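You operate a simulated robot arm through the tools that you are given. There is no shell and no other tool.

The job below is to be done with a simulated two-armed robot. You get a single attempt, and the scene is never put back.

Task
Find the lowest gain at which the blue stick trips the detector gate.
Fine: one run a step from the lowest: raise the dial a step after each pass and leave it on the step that trips; hands outside the yellow sills while the shuttle runs; reset once, put the stick in its cell, switch the gate off.

Only the result counts: the job must be done as asked and must still hold three seconds after the hand-in. Knocking over, shifting, dropping, spilling or breaking anything else fails it.

Robot
Two 7-joint arms with fingered hands on one trunk that stands fixed in place. Base frame: the origin is at the foot of the trunk, x ahead of it, y to its left, z up. Units: m, rad, N and s.
The left shoulder is at [0.099, 0.128, 1.086], the right one opposite. Each reaches about 1.156 m from its shoulder. Payload 5 kg a hand.
Tool frame (each hand has its own): the origin (TCP) lies between the finger pads and is the grasp point; the fingertips stand 0.037 m ahead of it; z points along the fingers, y is the line along which they close. The gripper opens to 0.124 m; its body begins 0.043 m behind the TCP. The gripper is a hand of 3 fingers: y runs from the thumb to the fingers, the wrist lies at [-0.021, -0.116, -0.203] in the tool frame.
Orientation is that of the tool frame in the base frame, as [roll, pitch, yaw] about the fixed x, y, z axes, in that order (R = Rz(yaw) Ry(pitch) Rx(roll)). With the fingers straight down and the wrist toward the robot, the tool's x, y and z point along [0, 1, 0], [1, 0, 0] and [0, 0, -1] of the base frame.

Tools
- The arms move only by the tool send_rows. It takes "left_rows", "right_rows" or both (then of equal length, played together; a hand with none holds still); each is a list of rows, each a list of 6 numbers: the shift along the base's x, y, z in m, then the turn, a rotation vector about the base's x, y, z in rad. In form: [[dx, dy, dz, wx, wy, wz], ...]. A call has 1 to 20 rows; each row is the pose to reach, as a shift and turn from the pose commanded when the call began. A row lasts 0.2 s, in which the tool goes at most 0.05 m and 0.15 rad; a call with a longer step from one row to the next is refused whole. Where a pose cannot be reached the arm comes as near as it can. A force on the tool above 40 N (or 10 N above the force at the start of the call, whichever is more), or a blocked arm, ends the call early, and 0.2 s more pass. In this call time passes only in rows, and 0.2 s behind the last. It gives the time, the measured TCP pose, the force on the tool (base axes), the opening and the grip force at its end, in the units of the frame above (readings bear some noise), with the torque about the TCP (base axes, N m) and any sound that the robot's microphone picked up.
- Cameras (640 x 400 px; columns grow to the right, rows downward): "scene" is now at [0.2632, -0.0355, 1.269]; the picture's right is [-0.39, -0.92, 0.00], its down [-0.31, 0.13, -0.94] and it looks along [0.87, -0.37, -0.34] (base axes); focal length 214 px, centre (320, 200). "left" rides on the left gripper at [-0.072, -0.104, -0.154] in its tool frame; the picture's right is [-0.83, -0.26, 0.49], its down [0.51, -0.72, 0.47] and it looks along [0.23, 0.64, 0.73] (tool axes); focal length 243 px, centre (320, 200). "right" rides on the right gripper at [0.072, -0.104, -0.154] in its tool frame; the picture's right is [-0.83, 0.26, -0.49], its down [-0.51, -0.72, 0.47] and it looks along [-0.23, 0.64, 0.73] (tool axes); focal length 243 px, centre (320, 200). There is no depth. A picture from a camera that has moved, and an enlarged one, comes with that camera's place and axes in the base frame and with its lens.
- camera(camera): a new picture of that camera. It takes no simulated time.
- slide_trunk(by): moves the trunk up (or, below 0, down) by that many m; the arms and the scene camera ride with it, the base frame stays. It gives what a move gives, with no picture.
- finger_targets(index, middle, thumb_bend, thumb_turn, hand): sets how far each is bent, from 0 (flat) to 100 (curled in); at 30 the hand is open as for a grip, at 70 the pads meet at the TCP. One left out holds its place. A second passes; each finger stops where it meets its share of the squeeze, and holds until it gets a number again. It is the only way to open and close the hand. It gives what a move gives, with no picture; readings hold the bend of each and the force on the fingers (four entries, about 0 where the hand has none), thumb and palm. thumb_turn goes from beside the hand (0) to across from the fingers (100), as for a grip.
- head_to(pan, tilt): turns the head with the scene camera to pan (to the left, within 1.396 rad either way) and tilt (down, from -0.506 to 1.204), counted from straight ahead of the robot (the tilt from the chest, where the trunk bows). It gives what a move gives.
- zoom(camera, box): a new picture of the part [left, top, right, bottom] of that camera's present view, enlarged. It takes no simulated time.
- close_job(): hands the job in; it is judged then, once.

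Nothing tells you positions but the pictures and the camera data. Unless the task says otherwise, let go and move clear before handing in.

The tools are called after "Request:" as a command line: name --argument value ..., lists and objects as JSON in quotes. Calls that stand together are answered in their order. send_rows: Moves the arms, as the interface text tells. Its arguments: {"type":"object","properties":{"left_rows":{"type":"array"},"right_rows":{"type":"array"}},"required":[]} The other tools are called the same way: slide_trunk (by) moves the trunk up or down; finger_targets (index, middle, thumb_bend, thumb_turn, hand) moves the fingers one by one; head_to (pan, tilt) turns the head that bears the scene camera; camera (camera) takes a picture; zoom (camera, box) takes an enlarged picture of a part of a camera's view; close_job () hands the job in.

At the start:

```text
time: 0.0
left_position: [0.5999, -0.0306, 1.2394]
left_orientation: [-3.14, -0.001, 1.574]
left_contact_force: [0.0, -0.1, -0.1]
left_wrist_torque: [-0.01, -0.03, -0.03]
left_gripper_width: 0.1238
left_gripper_force: 0.1
left_shape: jaw
left_bend: [30.0, 30.0, 30.0, 98.0]
left_finger forces: [0.1, 0.0, 0.1, 0.0, 0.0, 0.0]
right_position: [0.5229, -0.5476, 1.2204]
right_orientation: [-3.141, 0.0, 1.571]
right_contact_force: [-0.1, -0.4, -0.3]
right_wrist_torque: [0.01, 0.02, -0.05]
right_gripper_width: 0.1238
right_gripper_force: 0.1
right_shape: jaw
right_bend: [30.0, 30.0, 30.0, 98.0]
right_finger forces: [0.1, 0.1, 0.0, 0.0, 0.1, 0.0]
trunk travel left (down, up): [-0.275, 0.288]
head pan, tilt (commanded): [-0.4, 0.349]
```

scene: 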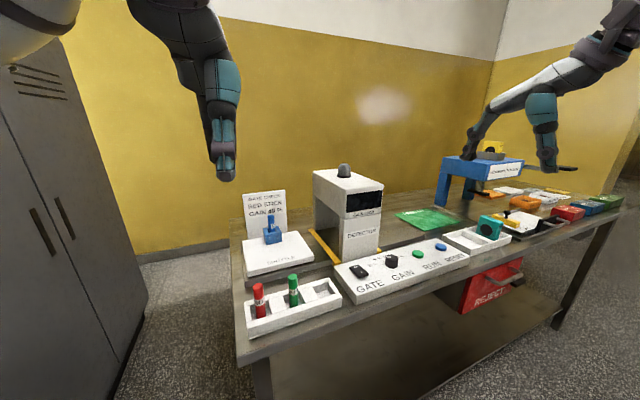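
right: 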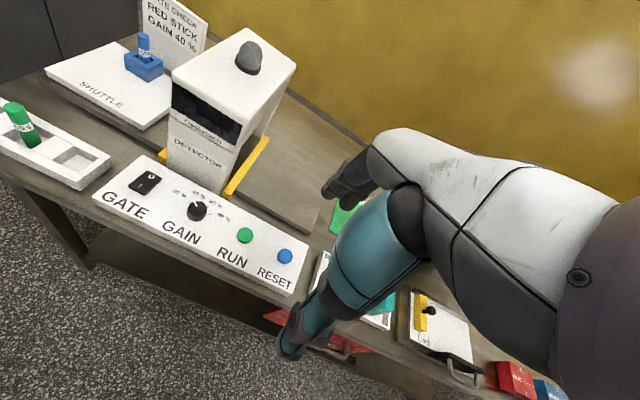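
left: 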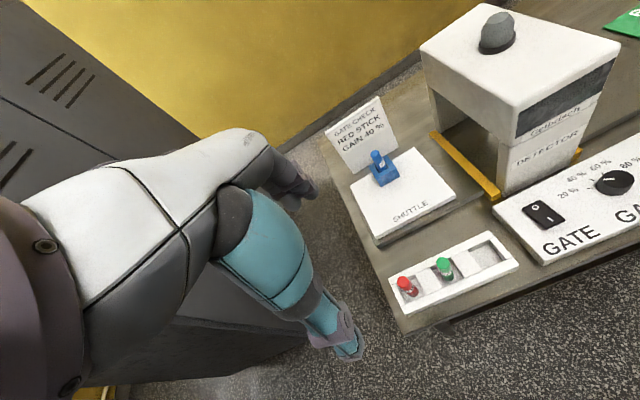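

I see a bench with a shuttle carrying a blue stick at left, a detector gate with yellow sills, a control panel (GATE switch, GAIN dial, RUN, RESET), and a rack with red and green sticks and one empty cell. First I will look closer at all of it.

Request:
zoom --camera "scene" --box '[230, 160, 390, 260]'

Request:
zoom --camera "scene" --box '[320, 220, 480, 320]'

Request:
zoom --camera "left" --box '[320, 80, 640, 280]'

Request:
zoom --camera "right" --box '[80, 140, 320, 290]'

Request:
zoom --camera "right" --box '[0, 0, 320, 200]'

Request:
zoom --camera "scene" --box '[430, 130, 640, 260]'

```text
4.00 times, centred on (310, 210) of scene
camera zoom: at [0.2632, -0.0355, 1.269], right [-0.39, -0.92, 0.0], down [-0.31, 0.13, -0.94], along [0.87, -0.37, -0.34], focal length 858 px, centre (360, 160)
```

zoom: 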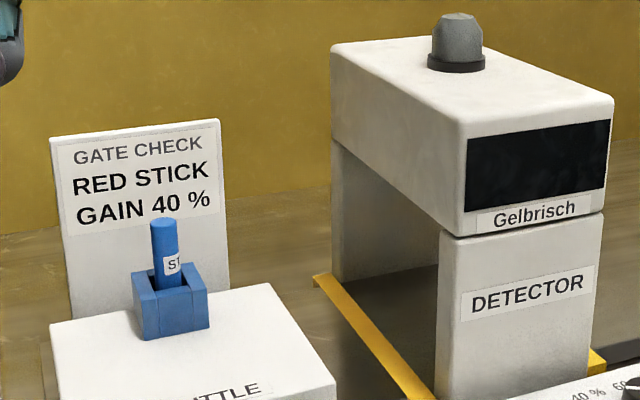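

```text
4.00 times, centred on (400, 270) of scene
camera zoom: at [0.2632, -0.0355, 1.269], right [-0.39, -0.92, 0.0], down [-0.31, 0.13, -0.94], along [0.87, -0.37, -0.34], focal length 858 px, centre (0, -80)
```

zoom: 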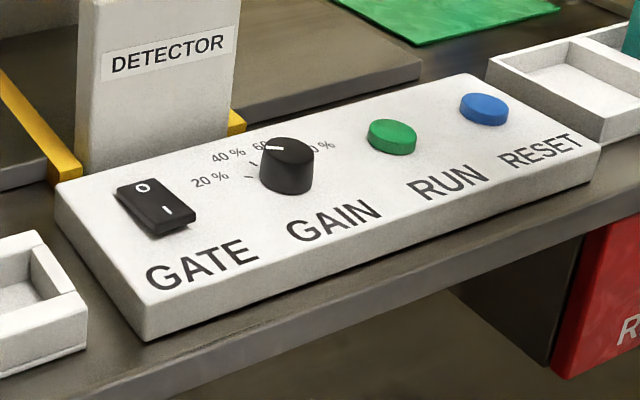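

```text
2.00 times, centred on (480, 180) of left
camera zoom: at [0.4968, -0.1033, 1.395], right [-0.26, -0.83, -0.49], down [-0.72, 0.51, -0.47], along [0.64, 0.23, -0.73], focal length 485 px, centre (0, 240)
```

zoom: 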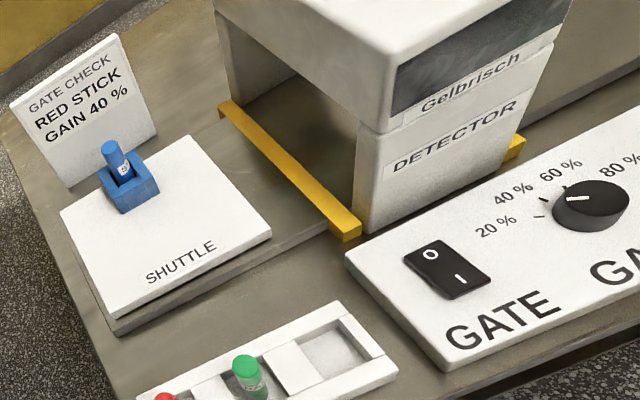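

```text
2.67 times, centred on (200, 215) of right
camera zoom: at [0.4174, -0.4754, 1.3739], right [0.26, -0.83, 0.49], down [-0.72, -0.51, -0.47], along [0.64, -0.23, -0.73], focal length 647 px, centre (640, 160)
```

zoom: 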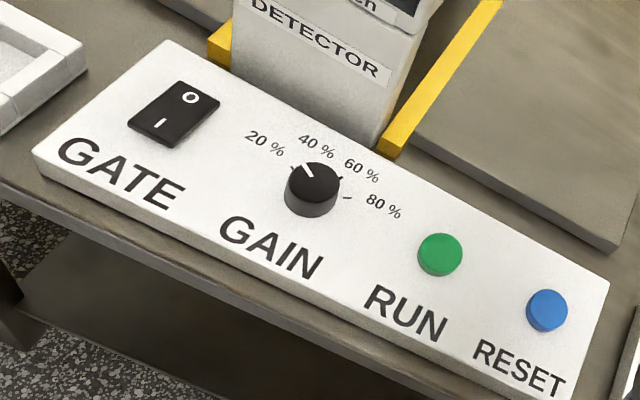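

```text
2.00 times, centred on (160, 100) of right
camera zoom: at [0.4174, -0.4754, 1.3739], right [0.26, -0.83, 0.49], down [-0.72, -0.51, -0.47], along [0.64, -0.23, -0.73], focal length 485 px, centre (640, 400)
```

zoom: 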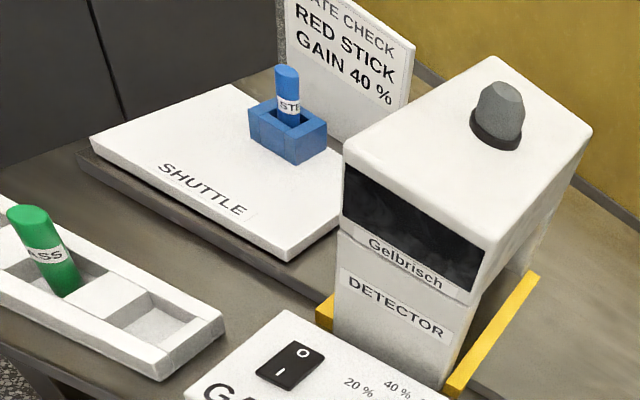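

```text
3.05 times, centred on (535, 195) of scene
camera zoom: at [0.2632, -0.0355, 1.269], right [-0.39, -0.92, 0.0], down [-0.31, 0.13, -0.94], along [0.87, -0.37, -0.34], focal length 654 px, centre (-335, 215)
```

zoom: 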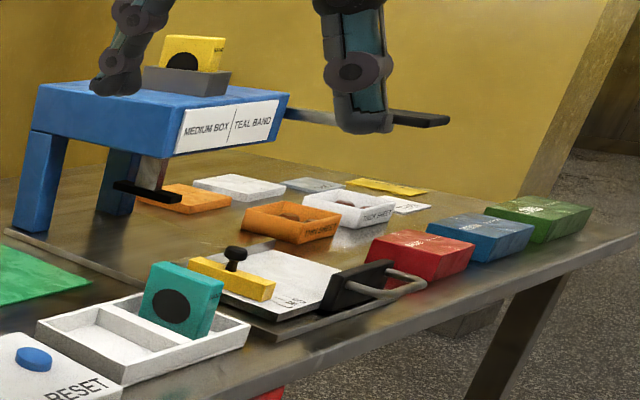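

The dial seems to point near 40 %, and the switch has O at its back end and I at its front. I'll zoom closer on the switch, dial, rack and shuttle to read the present state.

Request:
zoom --camera "right" --box '[165, 175, 245, 225]'

Request:
zoom --camera "left" --box '[560, 150, 640, 200]'

Request:
zoom --camera "left" --box '[500, 180, 580, 230]'

Request:
zoom --camera "right" --box '[110, 160, 190, 210]'

Request:
zoom --camera "left" --box '[380, 220, 540, 320]'

Request:
zoom --camera "left" --box '[320, 80, 480, 180]'

Request:
zoom --camera "scene" --box '[330, 240, 410, 290]'

Request:
zoom --camera "scene" --box '[230, 250, 350, 340]'

```text
8.00 times, centred on (205, 200) of right
camera zoom: at [0.4174, -0.4754, 1.3739], right [0.26, -0.83, 0.49], down [-0.72, -0.51, -0.47], along [0.64, -0.23, -0.73], focal length 1941 px, centre (1240, 200)
```

zoom: 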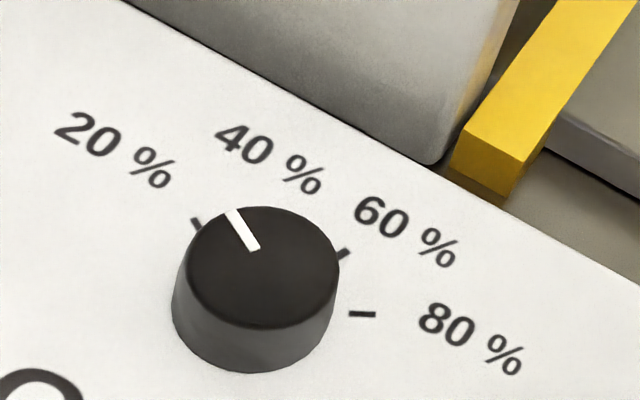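

```text
8.00 times, centred on (600, 175) of left
camera zoom: at [0.4968, -0.1033, 1.395], right [-0.26, -0.83, -0.49], down [-0.72, 0.51, -0.47], along [0.64, 0.23, -0.73], focal length 1941 px, centre (-1920, 400)
```

zoom: 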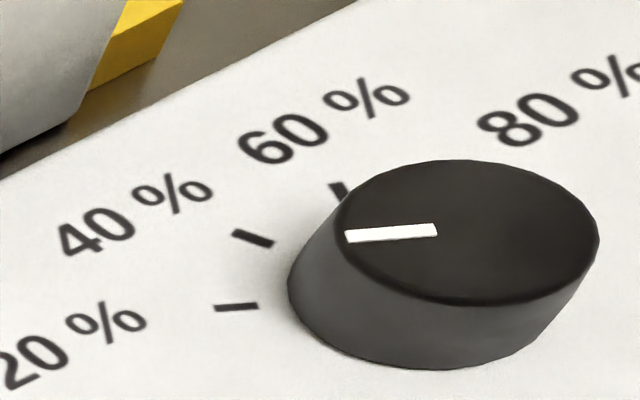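

```text
8.00 times, centred on (540, 205) of left
camera zoom: at [0.4968, -0.1033, 1.395], right [-0.26, -0.83, -0.49], down [-0.72, 0.51, -0.47], along [0.64, 0.23, -0.73], focal length 1941 px, centre (-1440, 160)
```

zoom: 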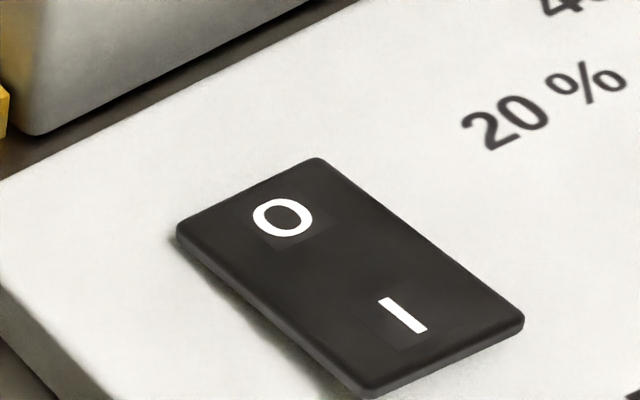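

```text
8.00 times, centred on (150, 185) of right
camera zoom: at [0.4174, -0.4754, 1.3739], right [0.26, -0.83, 0.49], down [-0.72, -0.51, -0.47], along [0.64, -0.23, -0.73], focal length 1941 px, centre (1680, 320)
```

zoom: 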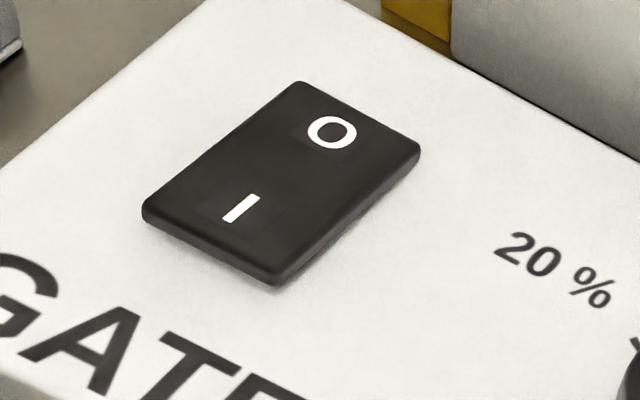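

```text
4.00 times, centred on (460, 270) of left
camera zoom: at [0.4968, -0.1033, 1.395], right [-0.26, -0.83, -0.49], down [-0.72, 0.51, -0.47], along [0.64, 0.23, -0.73], focal length 970 px, centre (-240, -80)
```

zoom: 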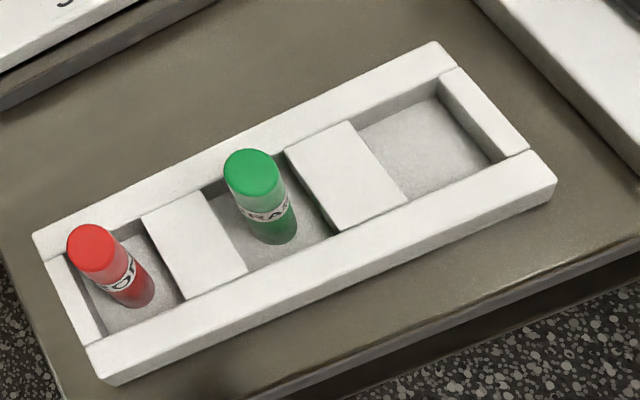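

```text
4.00 times, centred on (400, 130) of left
camera zoom: at [0.4968, -0.1033, 1.395], right [-0.26, -0.83, -0.49], down [-0.72, 0.51, -0.47], along [0.64, 0.23, -0.73], focal length 970 px, centre (0, 480)
```

zoom: 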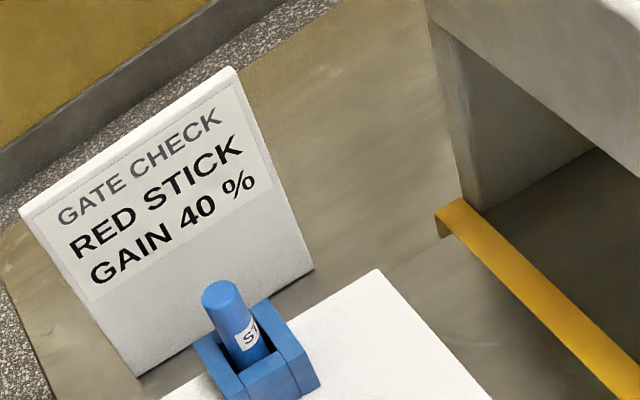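

```text
8.00 times, centred on (370, 265) of scene
camera zoom: at [0.2632, -0.0355, 1.269], right [-0.39, -0.92, 0.0], down [-0.31, 0.13, -0.94], along [0.87, -0.37, -0.34], focal length 1716 px, centre (-80, -320)
```

zoom: 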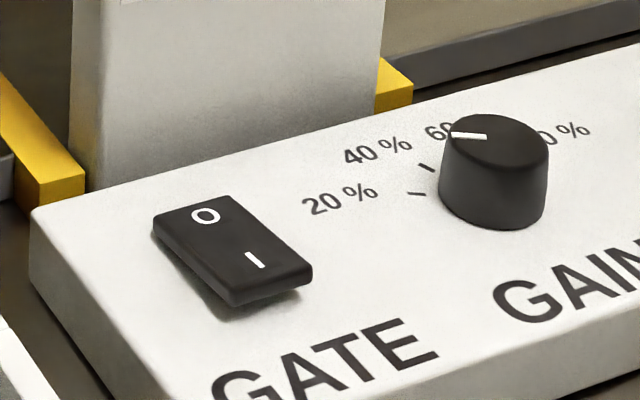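

```text
4.44 times, centred on (290, 295) of scene
camera zoom: at [0.2632, -0.0355, 1.269], right [-0.39, -0.92, 0.0], down [-0.31, 0.13, -0.94], along [0.87, -0.37, -0.34], focal length 953 px, centre (453, -222)
```

zoom: 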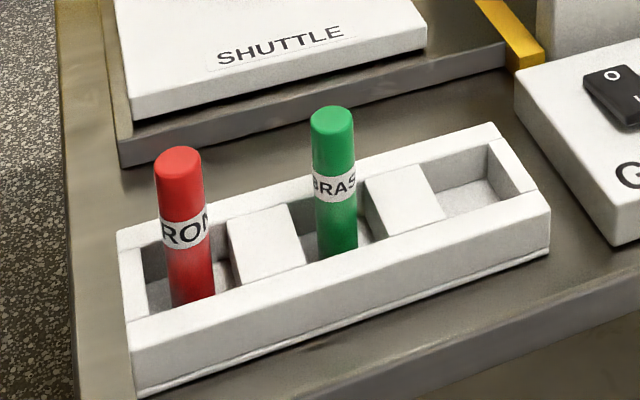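

The switch's I end stands up, so the gate looks off; triangulated, the dial is at about (0.633, -0.400) and its mark points to 20 %. Now I look at the hands themselves to learn their finger shape before touching anything.

Request:
zoom --camera "right" --box '[260, 100, 580, 380]'

Request:
zoom --camera "scene" --box '[420, 20, 640, 220]'

Request:
zoom --camera "scene" --box '[120, 0, 320, 200]'

Request:
zoom --camera "left" --box '[100, 100, 400, 380]'

```text
1.43 times, centred on (420, 240) of right
camera zoom: at [0.4174, -0.4754, 1.3739], right [0.26, -0.83, 0.49], down [-0.72, -0.51, -0.47], along [0.64, -0.23, -0.73], focal length 347 px, centre (177, 143)
```

zoom: 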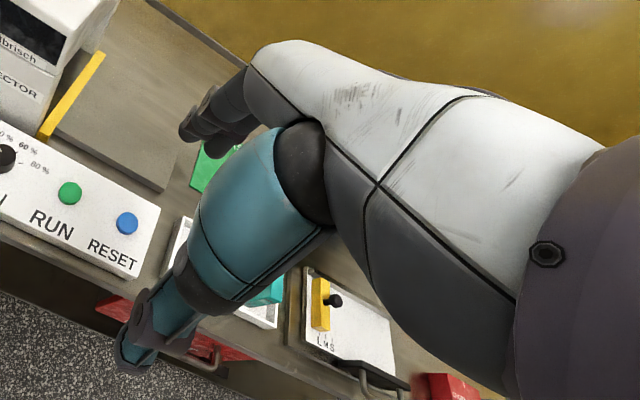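

```text
2.00 times, centred on (530, 120) of scene
camera zoom: at [0.2632, -0.0355, 1.269], right [-0.39, -0.92, 0.0], down [-0.31, 0.13, -0.94], along [0.87, -0.37, -0.34], focal length 429 px, centre (-100, 360)
```

zoom: 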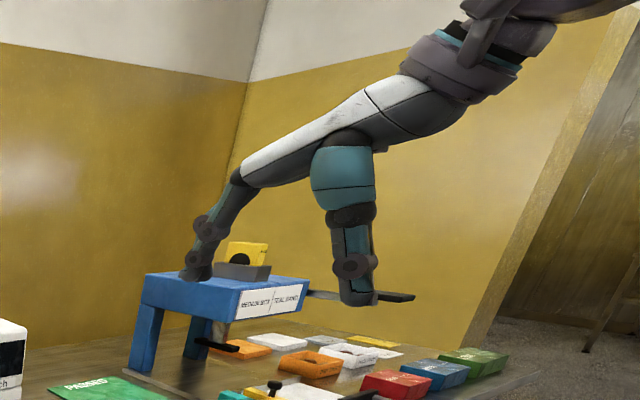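

```text
2.00 times, centred on (220, 100) of scene
camera zoom: at [0.2632, -0.0355, 1.269], right [-0.39, -0.92, 0.0], down [-0.31, 0.13, -0.94], along [0.87, -0.37, -0.34], focal length 429 px, centre (520, 400)
```

zoom: 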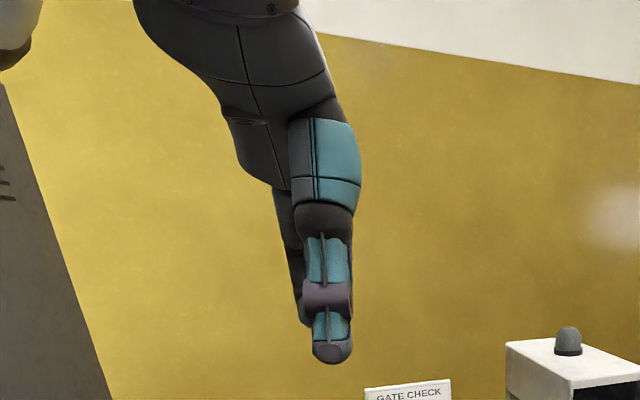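

```text
1.43 times, centred on (250, 240) of left
camera zoom: at [0.4968, -0.1033, 1.395], right [-0.26, -0.83, -0.49], down [-0.72, 0.51, -0.47], along [0.64, 0.23, -0.73], focal length 347 px, centre (420, 143)
```

zoom: 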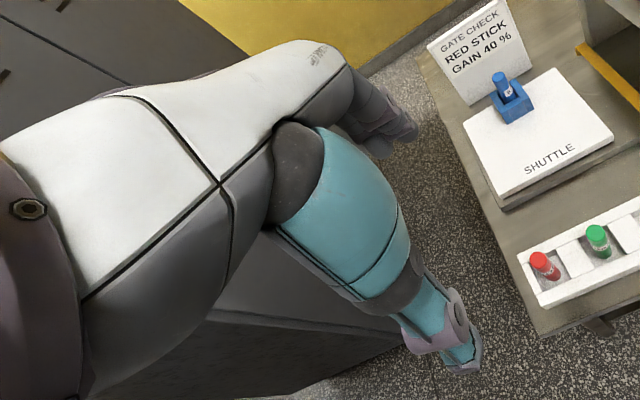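

The right hand is human-like: thumb (teal) on the robot's side, fingers beyond. I'll close the right hand to see where its tips end up before using it to press things.

Request:
finger_targets --hand "right" --index 70 --middle 70 --thumb_bend 70 --thumb_turn 100

Request:
head_to --pan -0.7 --tilt 0.4

Request:
camera --camera "right"

Request:
camera --camera "scene"

```text
time: 1.0
left_position: [0.6005, -0.0298, 1.2397]
left_orientation: [-3.141, -0.001, 1.574]
left_contact_force: [0.5, -0.1, -0.3]
left_wrist_torque: [-0.02, 0.02, 0.04]
left_gripper_width: 0.1238
left_gripper_force: 0.1
left_shape: jaw
left_bend: [30.0, 30.0, 30.0, 98.0]
left_finger forces: [0.0, 0.0, 0.1, 0.0, 0.0, 0.0]
right_position: [0.5227, -0.5458, 1.2205]
right_orientation: [-3.141, 0.0, 1.572]
right_contact_force: [-1.1, 1.4, -0.4]
right_wrist_torque: [0.0, -0.01, 0.02]
right_gripper_width: 0.0078
right_gripper_force: 0.1
right_shape: fingers
right_bend: [70.0, 70.0, 70.0, 100.0]
right_finger forces: [0.0, 0.0, 0.0, 0.0, 0.0, 0.1]
trunk travel left (down, up): [-0.275, 0.288]
head pan, tilt (commanded): [-0.4, 0.349]
```

```text
time: 1.8
left_position: [0.6004, -0.031, 1.24]
left_orientation: [3.141, 0.001, 1.574]
left_contact_force: [-0.1, 0.0, 0.8]
left_wrist_torque: [-0.02, -0.01, 0.02]
left_gripper_width: 0.1235
left_gripper_force: 0.0
left_shape: jaw
left_bend: [30.0, 30.0, 30.0, 98.0]
left_finger forces: [0.0, 0.0, 0.0, 0.0, 0.1, 0.0]
right_position: [0.522, -0.5473, 1.221]
right_orientation: [-3.141, 0.001, 1.571]
right_contact_force: [-0.9, 0.1, 0.0]
right_wrist_torque: [-0.01, -0.02, -0.01]
right_gripper_width: 0.0078
right_gripper_force: 0.1
right_shape: fingers
right_bend: [70.0, 70.0, 70.0, 100.0]
right_finger forces: [0.0, 0.0, 0.0, 0.0, 0.0, 0.1]
trunk travel left (down, up): [-0.275, 0.288]
head pan, tilt (commanded): [-0.7, 0.4]
```

```text
taken
camera right: at [0.4174, -0.4754, 1.3739], right [0.26, -0.83, 0.49], down [-0.72, -0.51, -0.47], along [0.64, -0.23, -0.73], focal length 243 px, centre (320, 200)
```

right: 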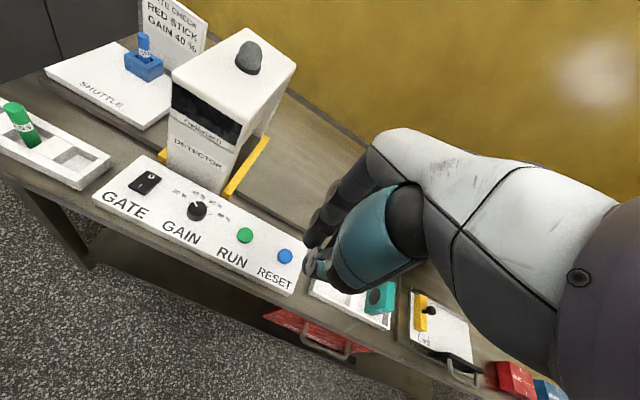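

```text
taken
camera scene: at [0.2483, -0.0589, 1.2642], right [-0.64, -0.77, 0.0], down [-0.3, 0.25, -0.92], along [0.71, -0.59, -0.39], focal length 214 px, centre (320, 200)
```

scene: 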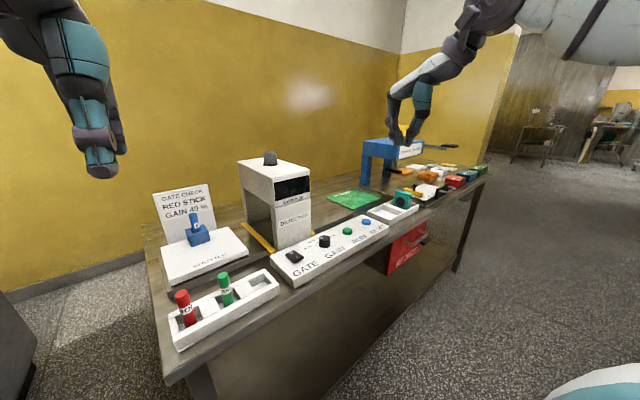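

Request:
zoom --camera "scene" --box '[350, 20, 510, 160]'

Request:
zoom --camera "right" --box '[280, 120, 480, 300]'

Request:
zoom --camera "scene" --box '[260, 210, 400, 300]'

Request:
zoom --camera "scene" --box '[140, 150, 340, 290]'

```text
2.86 times, centred on (430, 90) of scene
camera zoom: at [0.2483, -0.0589, 1.2642], right [-0.64, -0.77, 0.0], down [-0.3, 0.25, -0.92], along [0.71, -0.59, -0.39], focal length 613 px, centre (6, 514)
```

zoom: 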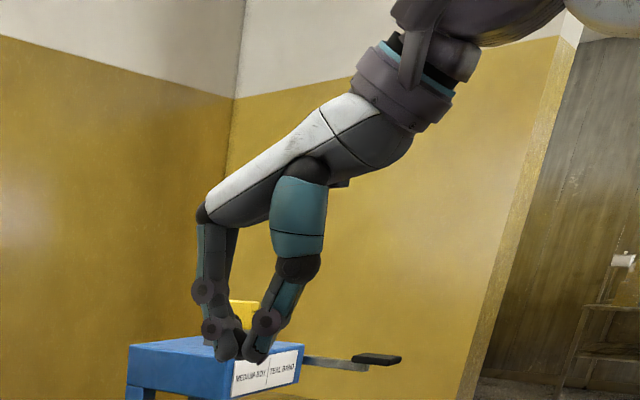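

```text
2.22 times, centred on (380, 210) of right
camera zoom: at [0.4174, -0.4754, 1.3739], right [0.26, -0.83, 0.49], down [-0.72, -0.51, -0.47], along [0.64, -0.23, -0.73], focal length 539 px, centre (187, 178)
```

zoom: 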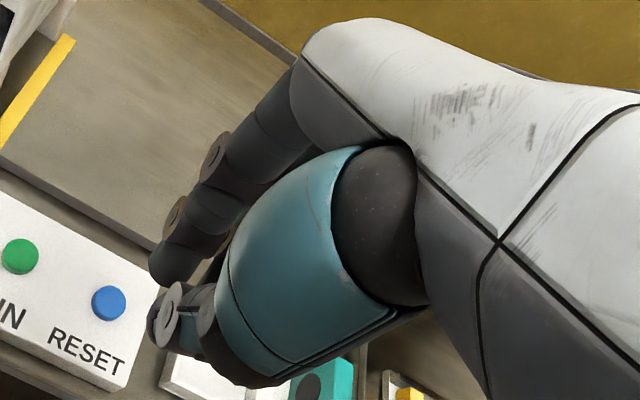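

```text
4.44 times, centred on (330, 255) of scene
camera zoom: at [0.2483, -0.0589, 1.2642], right [-0.64, -0.77, 0.0], down [-0.3, 0.25, -0.92], along [0.71, -0.59, -0.39], focal length 953 px, centre (276, -44)
```

zoom: 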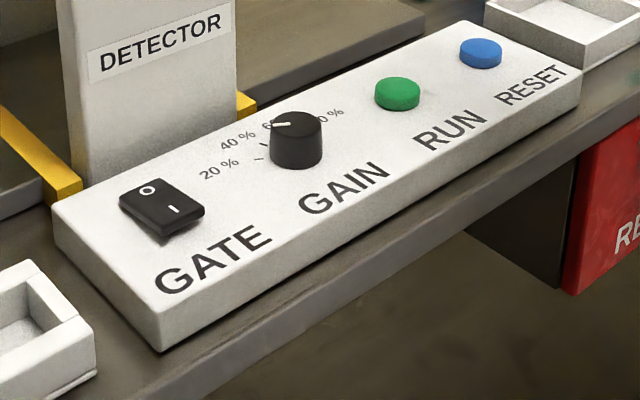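

```text
2.86 times, centred on (240, 220) of scene
camera zoom: at [0.2483, -0.0589, 1.2642], right [-0.64, -0.77, 0.0], down [-0.3, 0.25, -0.92], along [0.71, -0.59, -0.39], focal length 613 px, centre (549, 143)
```

zoom: 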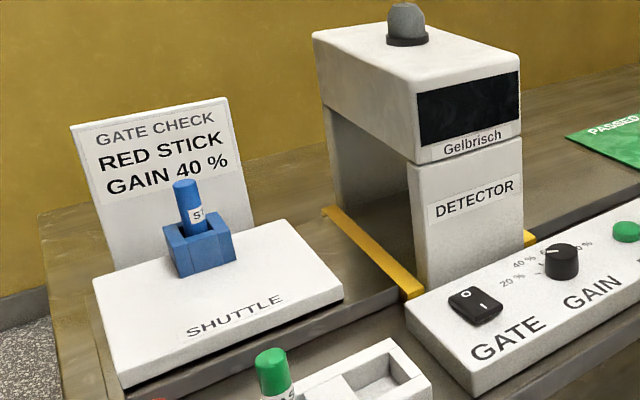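

The closed hand's knuckles reach only about 6 cm beyond the tool point, so it clears the detector face (x≈0.70) at the switch. I'll bring the right hand above the I end of the GATE switch (about 0.614, -0.302) and look.

Request:
send_rows --right_rows '[[0.0, 0.035, -0.01, 0, 0, 0], [0.0, 0.08, -0.02, 0, 0, 0], [0.02, 0.122, -0.04, 0, 0, 0], [0.04, 0.164, -0.06, 0, 0, 0], [0.06, 0.205, -0.08, 0, 0, 0], [0.08, 0.24, -0.1, 0, 0, 0], [0.092, 0.245, -0.14, 0, 0, 0], [0.092, 0.245, -0.18, 0, 0, 0]]'

Request:
head_to --pan -0.5 --tilt 0.6

Request:
camera --camera "scene"

Request:
camera --camera "right"

Request:
camera --camera "left"

```text
refused: row 3 steps farther than a row can; nothing moved
```

```text
time: 2.5
left_position: [0.5996, -0.0319, 1.2397]
left_orientation: [3.141, 0.0, 1.573]
left_contact_force: [0.8, 0.2, 0.4]
left_wrist_torque: [0.0, -0.03, 0.0]
left_gripper_width: 0.1237
left_gripper_force: 0.2
left_shape: jaw
left_bend: [30.0, 30.0, 30.0, 98.0]
left_finger forces: [0.0, 0.1, 0.1, 0.0, 0.1, 0.0]
right_position: [0.5212, -0.5466, 1.2211]
right_orientation: [3.141, 0.0, 1.571]
right_contact_force: [0.9, -0.1, -0.4]
right_wrist_torque: [-0.01, -0.01, -0.01]
right_gripper_width: 0.0079
right_gripper_force: 0.1
right_shape: fingers
right_bend: [70.0, 70.0, 70.0, 100.0]
right_finger forces: [0.0, 0.0, 0.0, 0.0, 0.1, 0.0]
trunk travel left (down, up): [-0.275, 0.288]
head pan, tilt (commanded): [-0.499, 0.6]
```

```text
taken
camera scene: at [0.255, -0.0416, 1.246], right [-0.48, -0.88, 0.0], down [-0.5, 0.27, -0.83], along [0.72, -0.4, -0.56], focal length 214 px, centre (320, 200)
```

scene: 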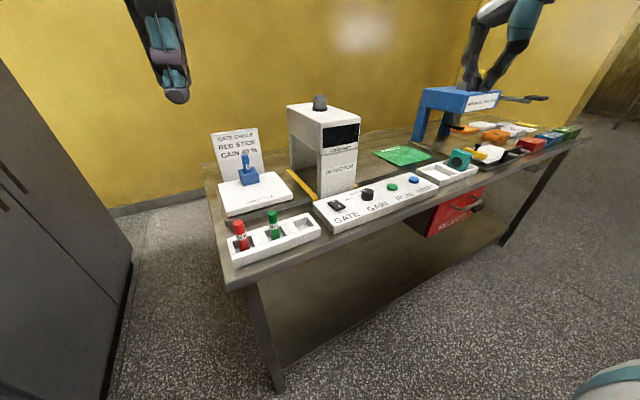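

```text
taken
camera right: at [0.4174, -0.4754, 1.3739], right [0.26, -0.83, 0.49], down [-0.72, -0.51, -0.47], along [0.64, -0.23, -0.73], focal length 243 px, centre (320, 200)
```

right: 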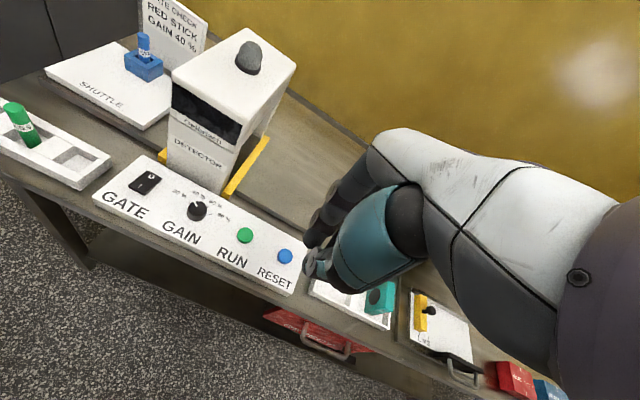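

```text
taken
camera left: at [0.4968, -0.1032, 1.395], right [-0.26, -0.83, -0.49], down [-0.72, 0.51, -0.47], along [0.64, 0.23, -0.73], focal length 243 px, centre (320, 200)
```

left: 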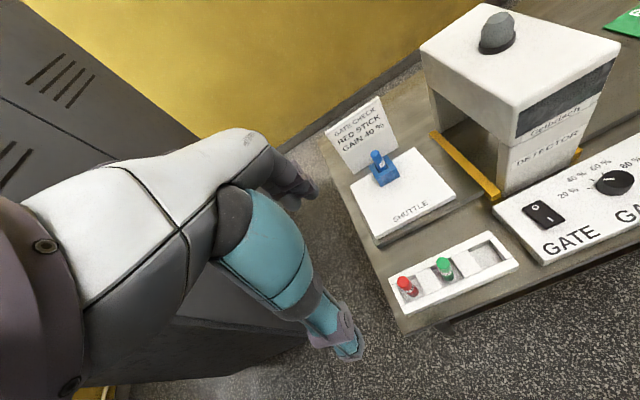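

The call was refused for one row's step being slightly over 5 cm; the scene is unchanged. I resend the same path to above the switch with smaller steps.

Request:
send_rows --right_rows '[[0.0, 0.035, -0.01, 0, 0, 0], [0.0, 0.075, -0.02, 0, 0, 0], [0.015, 0.115, -0.035, 0, 0, 0], [0.03, 0.155, -0.05, 0, 0, 0], [0.045, 0.195, -0.065, 0, 0, 0], [0.06, 0.23, -0.08, 0, 0, 0], [0.085, 0.245, -0.11, 0, 0, 0], [0.092, 0.245, -0.15, 0, 0, 0], [0.092, 0.245, -0.18, 0, 0, 0]]'

Request:
camera --camera "scene"

Request:
camera --camera "right"

Request:
camera --camera "left"

```text
time: 4.5
left_position: [0.6014, -0.0311, 1.2407]
left_orientation: [3.14, -0.001, 1.572]
left_contact_force: [-0.4, 0.9, -0.1]
left_wrist_torque: [0.02, -0.02, -0.04]
left_gripper_width: 0.1238
left_gripper_force: 0.0
left_shape: jaw
left_bend: [30.0, 30.0, 30.0, 98.0]
left_finger forces: [0.1, 0.0, 0.1, 0.0, 0.0, 0.0]
right_position: [0.6132, -0.3001, 1.0402]
right_orientation: [-3.142, -0.002, 1.57]
right_contact_force: [0.6, -0.3, 0.2]
right_wrist_torque: [0.02, 0.01, -0.01]
right_gripper_width: 0.0074
right_gripper_force: 0.0
right_shape: fingers
right_bend: [70.0, 70.0, 70.0, 100.0]
right_finger forces: [0.0, 0.0, 0.0, 0.0, 0.0, 0.0]
trunk travel left (down, up): [-0.275, 0.288]
head pan, tilt (commanded): [-0.499, 0.6]
```

```text
taken
camera scene: at [0.2556, -0.0418, 1.2458], right [-0.48, -0.88, 0.0], down [-0.5, 0.27, -0.82], along [0.72, -0.39, -0.57], focal length 214 px, centre (320, 200)
```

scene: 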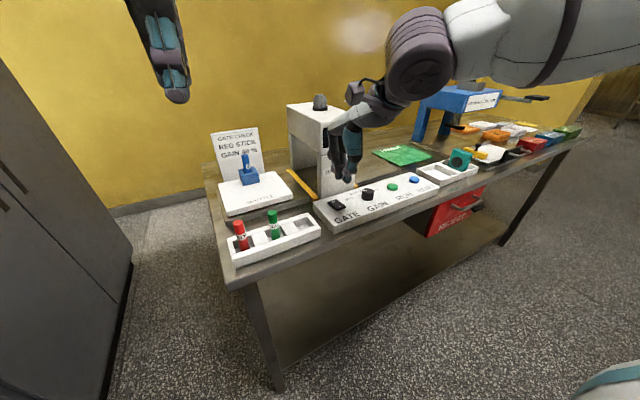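

```text
taken
camera right: at [0.5085, -0.2297, 1.1921], right [0.26, -0.83, 0.49], down [-0.72, -0.51, -0.47], along [0.64, -0.23, -0.73], focal length 243 px, centre (320, 200)
```

right: 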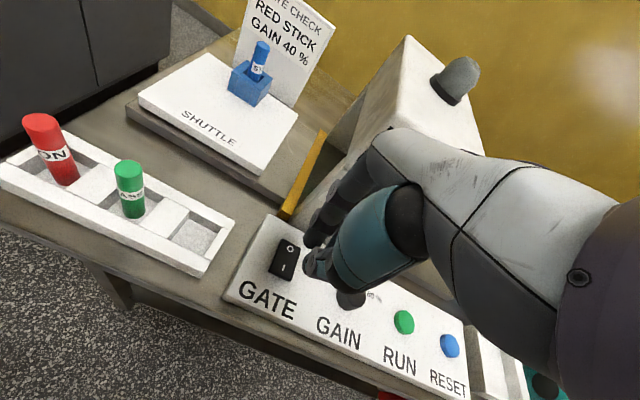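

```text
taken
camera left: at [0.4974, -0.1035, 1.3947], right [-0.26, -0.83, -0.49], down [-0.72, 0.51, -0.47], along [0.64, 0.23, -0.73], focal length 243 px, centre (320, 200)
```

left: 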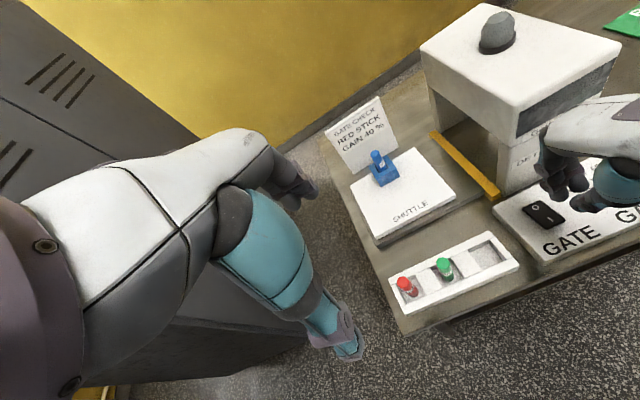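

The hand is above the panel near the switch; I check the clearance to the detector and where the tips stand over the rocker.

Request:
zoom --camera "scene" --box '[280, 60, 440, 240]'

Request:
zoom --camera "left" --box '[480, 60, 640, 260]'

Request:
zoom --camera "right" --box '[240, 180, 400, 300]'

```text
2.22 times, centred on (360, 150) of scene
camera zoom: at [0.2556, -0.0418, 1.2458], right [-0.48, -0.88, 0.0], down [-0.5, 0.27, -0.82], along [0.72, -0.39, -0.57], focal length 477 px, centre (231, 311)
```

zoom: 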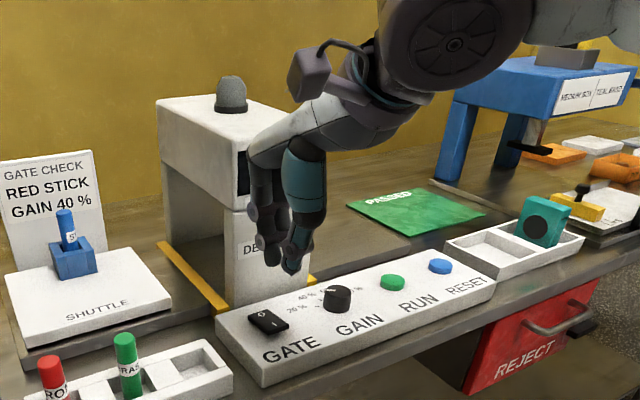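

```text
2.00 times, centred on (560, 160) of left
camera zoom: at [0.4974, -0.1035, 1.3947], right [-0.26, -0.83, -0.49], down [-0.72, 0.51, -0.47], along [0.64, 0.23, -0.73], focal length 485 px, centre (-160, 280)
```

zoom: 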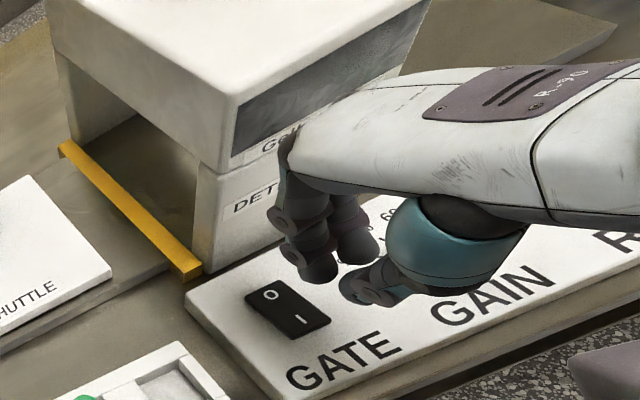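

```text
3.33 times, centred on (320, 240) of right
camera zoom: at [0.5085, -0.2297, 1.1921], right [0.26, -0.83, 0.49], down [-0.72, -0.51, -0.47], along [0.64, -0.23, -0.73], focal length 809 px, centre (320, 67)
```

zoom: 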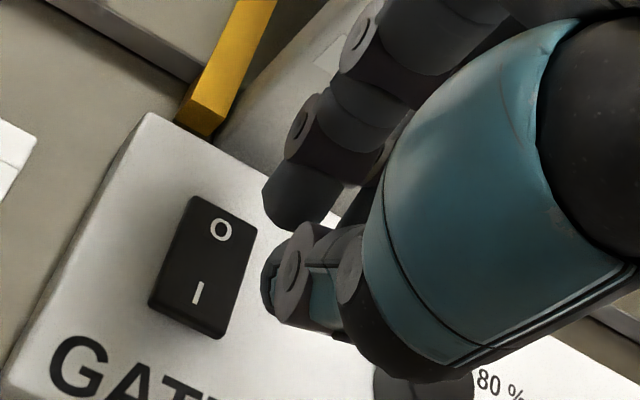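

From the left camera the tips sit at: index ≈ TCP+(0.009, +0.005), middle ≈ TCP+(0.009, -0.018), thumb ≈ TCP-(0.012, 0). I'll put the index tip over the I end and lower it gently.

Request:
send_rows --right_rows '[[-0.005, -0.005, -0.02, 0, 0, 0], [-0.005, -0.005, -0.045, 0, 0, 0], [-0.005, -0.005, -0.06, 0, 0, 0], [-0.005, -0.005, -0.068, 0, 0, 0]]'

Request:
zoom --camera "scene" --box '[300, 120, 400, 240]'

Request:
zoom --camera "left" --box '[500, 130, 620, 230]'

Request:
zoom --camera "right" --box '[240, 180, 400, 300]'

```text
time: 5.5
left_position: [0.6001, -0.0311, 1.2398]
left_orientation: [-3.14, -0.001, 1.573]
left_contact_force: [-0.7, 0.7, -1.2]
left_wrist_torque: [0.01, -0.01, 0.0]
left_gripper_width: 0.1236
left_gripper_force: 0.2
left_shape: jaw
left_bend: [30.0, 30.0, 30.0, 98.0]
left_finger forces: [0.1, 0.0, 0.2, 0.0, 0.0, 0.0]
right_position: [0.6082, -0.3073, 0.9725]
right_orientation: [-3.141, 0.0, 1.57]
right_contact_force: [0.5, -0.6, 0.9]
right_wrist_torque: [-0.01, 0.0, 0.0]
right_gripper_width: 0.0074
right_gripper_force: 0.1
right_shape: fingers
right_bend: [70.0, 70.0, 70.0, 100.0]
right_finger forces: [0.0, 0.0, 0.0, 0.0, 0.1, 0.0]
trunk travel left (down, up): [-0.275, 0.288]
head pan, tilt (commanded): [-0.499, 0.6]
```

```text
3.33 times, centred on (350, 180) of scene
camera zoom: at [0.2553, -0.0419, 1.2459], right [-0.48, -0.88, 0.0], down [-0.5, 0.27, -0.82], along [0.72, -0.39, -0.57], focal length 715 px, centre (220, 267)
```

zoom: 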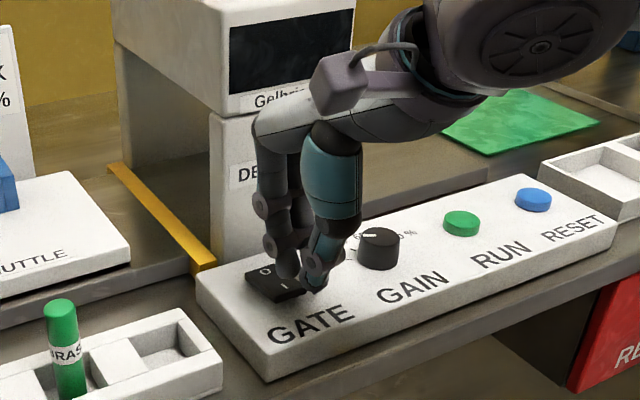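

```text
4.00 times, centred on (560, 180) of left
camera zoom: at [0.4971, -0.1035, 1.3949], right [-0.26, -0.83, -0.49], down [-0.72, 0.51, -0.47], along [0.64, 0.23, -0.73], focal length 970 px, centre (-640, 280)
```

zoom: 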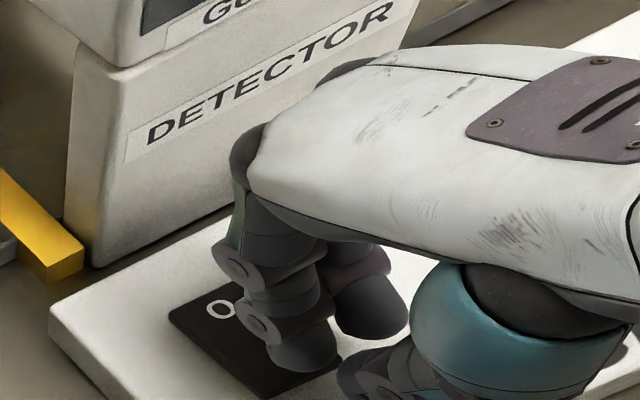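

```text
3.33 times, centred on (320, 240) of right
camera zoom: at [0.5044, -0.2359, 1.1252], right [0.26, -0.83, 0.49], down [-0.72, -0.51, -0.47], along [0.64, -0.23, -0.73], focal length 809 px, centre (320, 67)
```

zoom: 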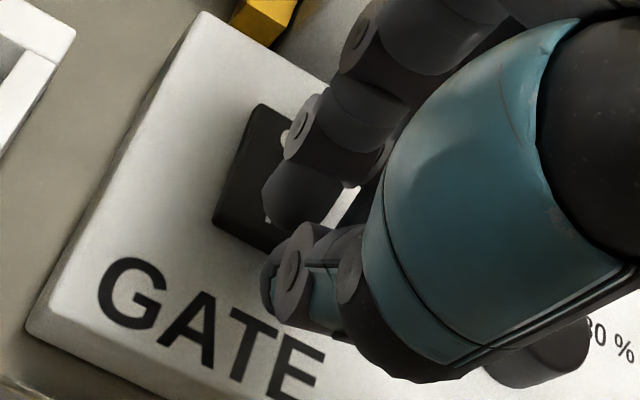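

The index tip hovers right over the I end. Now I press slowly down about 16 mm and read the force and sounds.

Request:
send_rows --right_rows '[[0, 0, -0.004, 0, 0, 0], [0, 0, -0.008, 0, 0, 0], [0, 0, -0.011, 0, 0, 0], [0, 0, -0.014, 0, 0, 0], [0, 0, -0.016, 0, 0, 0]]'

Request:
zoom --camera "scene" --box '[300, 120, 400, 240]'

Request:
zoom --camera "left" --box '[500, 130, 620, 230]'

```text
time: 6.7
left_position: [0.6007, -0.0308, 1.2403]
left_orientation: [3.141, -0.002, 1.572]
left_contact_force: [0.2, 0.4, 0.6]
left_wrist_torque: [-0.01, 0.02, 0.01]
left_gripper_width: 0.1236
left_gripper_force: 0.1
left_shape: jaw
left_bend: [30.0, 30.0, 30.0, 98.0]
left_finger forces: [0.1, 0.0, 0.0, 0.0, 0.0, 0.0]
right_position: [0.6085, -0.3071, 0.9566]
right_orientation: [3.138, 0.0, 1.571]
right_contact_force: [1.1, -0.3, 2.7]
right_wrist_torque: [0.07, -0.07, -0.01]
right_gripper_width: 0.0069
right_gripper_force: 1.6
right_shape: fingers
right_bend: [70.0, 70.0, 70.0, 100.0]
right_finger forces: [3.2, 0.0, 0.0, 0.0, 0.1, 0.1]
trunk travel left (down, up): [-0.275, 0.288]
head pan, tilt (commanded): [-0.499, 0.6]
```

```text
3.33 times, centred on (350, 180) of scene
camera zoom: at [0.2546, -0.0415, 1.2461], right [-0.48, -0.88, 0.0], down [-0.5, 0.27, -0.83], along [0.72, -0.4, -0.56], focal length 715 px, centre (220, 267)
```

zoom: 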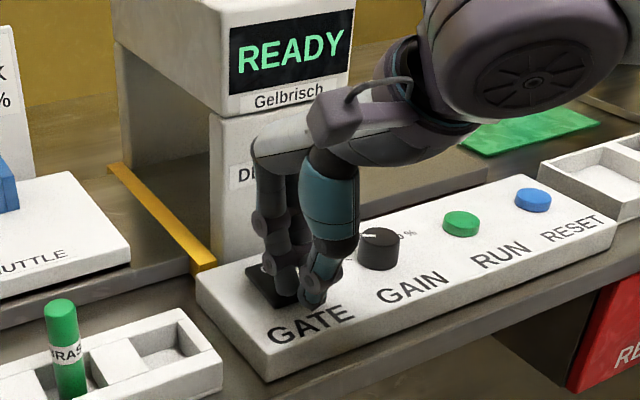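

```text
4.00 times, centred on (560, 180) of left
camera zoom: at [0.4963, -0.1031, 1.3952], right [-0.26, -0.83, -0.49], down [-0.72, 0.51, -0.47], along [0.64, 0.23, -0.73], focal length 970 px, centre (-640, 280)
```

zoom: 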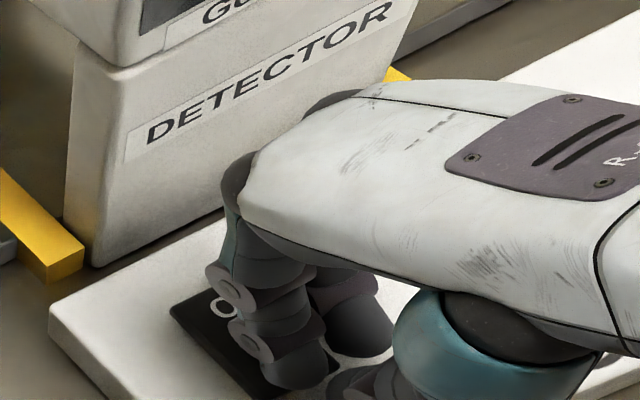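

The display now reads READY, so the gate is on. I lift off and move the right hand to hover above RUN, then read the dial again before running.

Request:
send_rows --right_rows '[[0, 0, 0.03, 0, 0, 0], [0, 0, 0.07, 0, 0, 0], [0, -0.03, 0.1, 0, 0, 0], [0, -0.075, 0.11, 0, 0, 0], [0.008, -0.12, 0.11, 0, 0, 0], [0.016, -0.16, 0.1, 0, 0, 0], [0.024, -0.187, 0.07, 0, 0, 0], [0.024, -0.187, 0.045, 0, 0, 0]]'

Request:
zoom --camera "scene" --box '[280, 80, 460, 240]'

Request:
zoom --camera "left" --box '[520, 130, 640, 230]'

Request:
camera --camera "right"

```text
time: 8.5
left_position: [0.6005, -0.0297, 1.2397]
left_orientation: [-3.141, 0.003, 1.573]
left_contact_force: [-0.1, 0.7, 0.5]
left_wrist_torque: [0.0, 0.0, -0.01]
left_gripper_width: 0.1235
left_gripper_force: 0.1
left_shape: jaw
left_bend: [30.0, 30.0, 30.0, 98.0]
left_finger forces: [0.1, 0.0, 0.0, 0.0, 0.1, 0.1]
right_position: [0.6306, -0.4921, 1.0017]
right_orientation: [-3.142, 0.002, 1.57]
right_contact_force: [-0.2, 0.4, 0.0]
right_wrist_torque: [-0.06, 0.0, -0.01]
right_gripper_width: 0.0072
right_gripper_force: 0.1
right_shape: fingers
right_bend: [70.0, 70.0, 70.0, 100.0]
right_finger forces: [0.0, 0.1, 0.0, 0.0, 0.1, 0.0]
trunk travel left (down, up): [-0.275, 0.288]
head pan, tilt (commanded): [-0.499, 0.6]
```

```text
2.50 times, centred on (370, 160) of scene
camera zoom: at [0.2542, -0.0399, 1.2463], right [-0.48, -0.88, 0.0], down [-0.5, 0.27, -0.83], along [0.72, -0.4, -0.56], focal length 536 px, centre (195, 300)
```

zoom: 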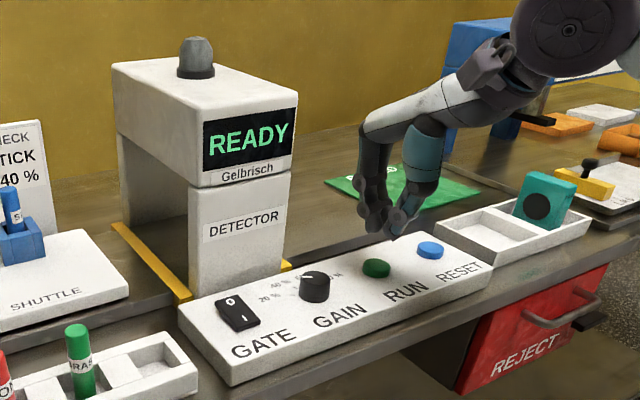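

```text
4.00 times, centred on (580, 180) of left
camera zoom: at [0.4959, -0.1012, 1.3957], right [-0.26, -0.83, -0.49], down [-0.72, 0.51, -0.47], along [0.64, 0.23, -0.73], focal length 970 px, centre (-720, 280)
```

zoom: 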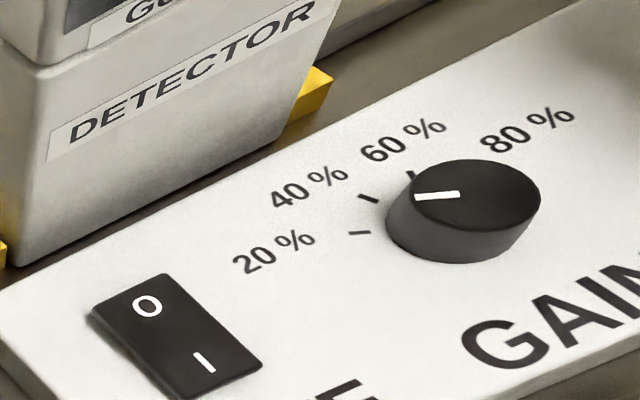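

```text
taken
camera right: at [0.5273, -0.4203, 1.1549], right [0.26, -0.83, 0.49], down [-0.72, -0.51, -0.47], along [0.64, -0.23, -0.73], focal length 243 px, centre (320, 200)
```

right: 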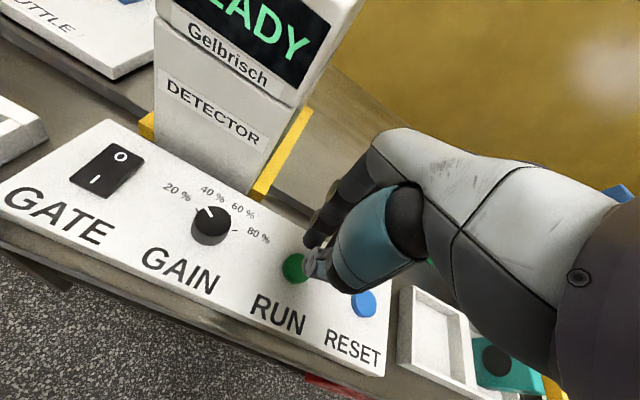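

The rocker's I end is down and the gate is ready. I take a closer look at the dial mark from this nearer camera to be sure it stands on 20 %.

Request:
zoom --camera "right" --box '[150, 170, 280, 255]'

Request:
zoom --camera "right" --box '[250, 200, 400, 330]'

```text
4.71 times, centred on (215, 212) of right
camera zoom: at [0.5273, -0.4203, 1.1549], right [0.26, -0.83, 0.49], down [-0.72, -0.51, -0.47], along [0.64, -0.23, -0.73], focal length 1142 px, centre (814, 141)
```

zoom: 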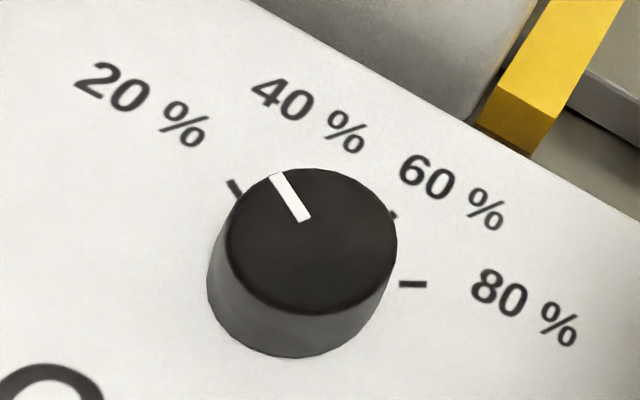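

```text
3.08 times, centred on (325, 265) of right
camera zoom: at [0.5273, -0.4203, 1.1549], right [0.26, -0.83, 0.49], down [-0.72, -0.51, -0.47], along [0.64, -0.23, -0.73], focal length 746 px, centre (305, 0)
```

zoom: 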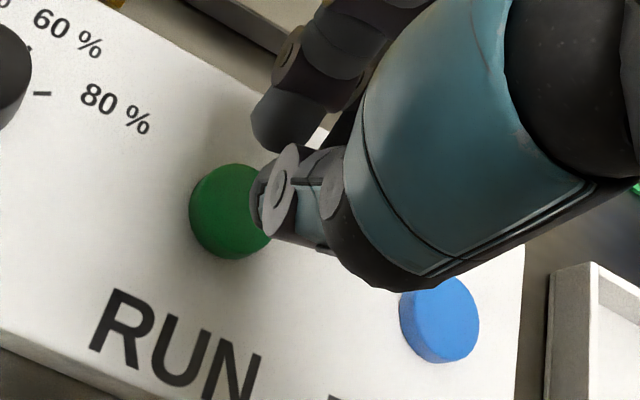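

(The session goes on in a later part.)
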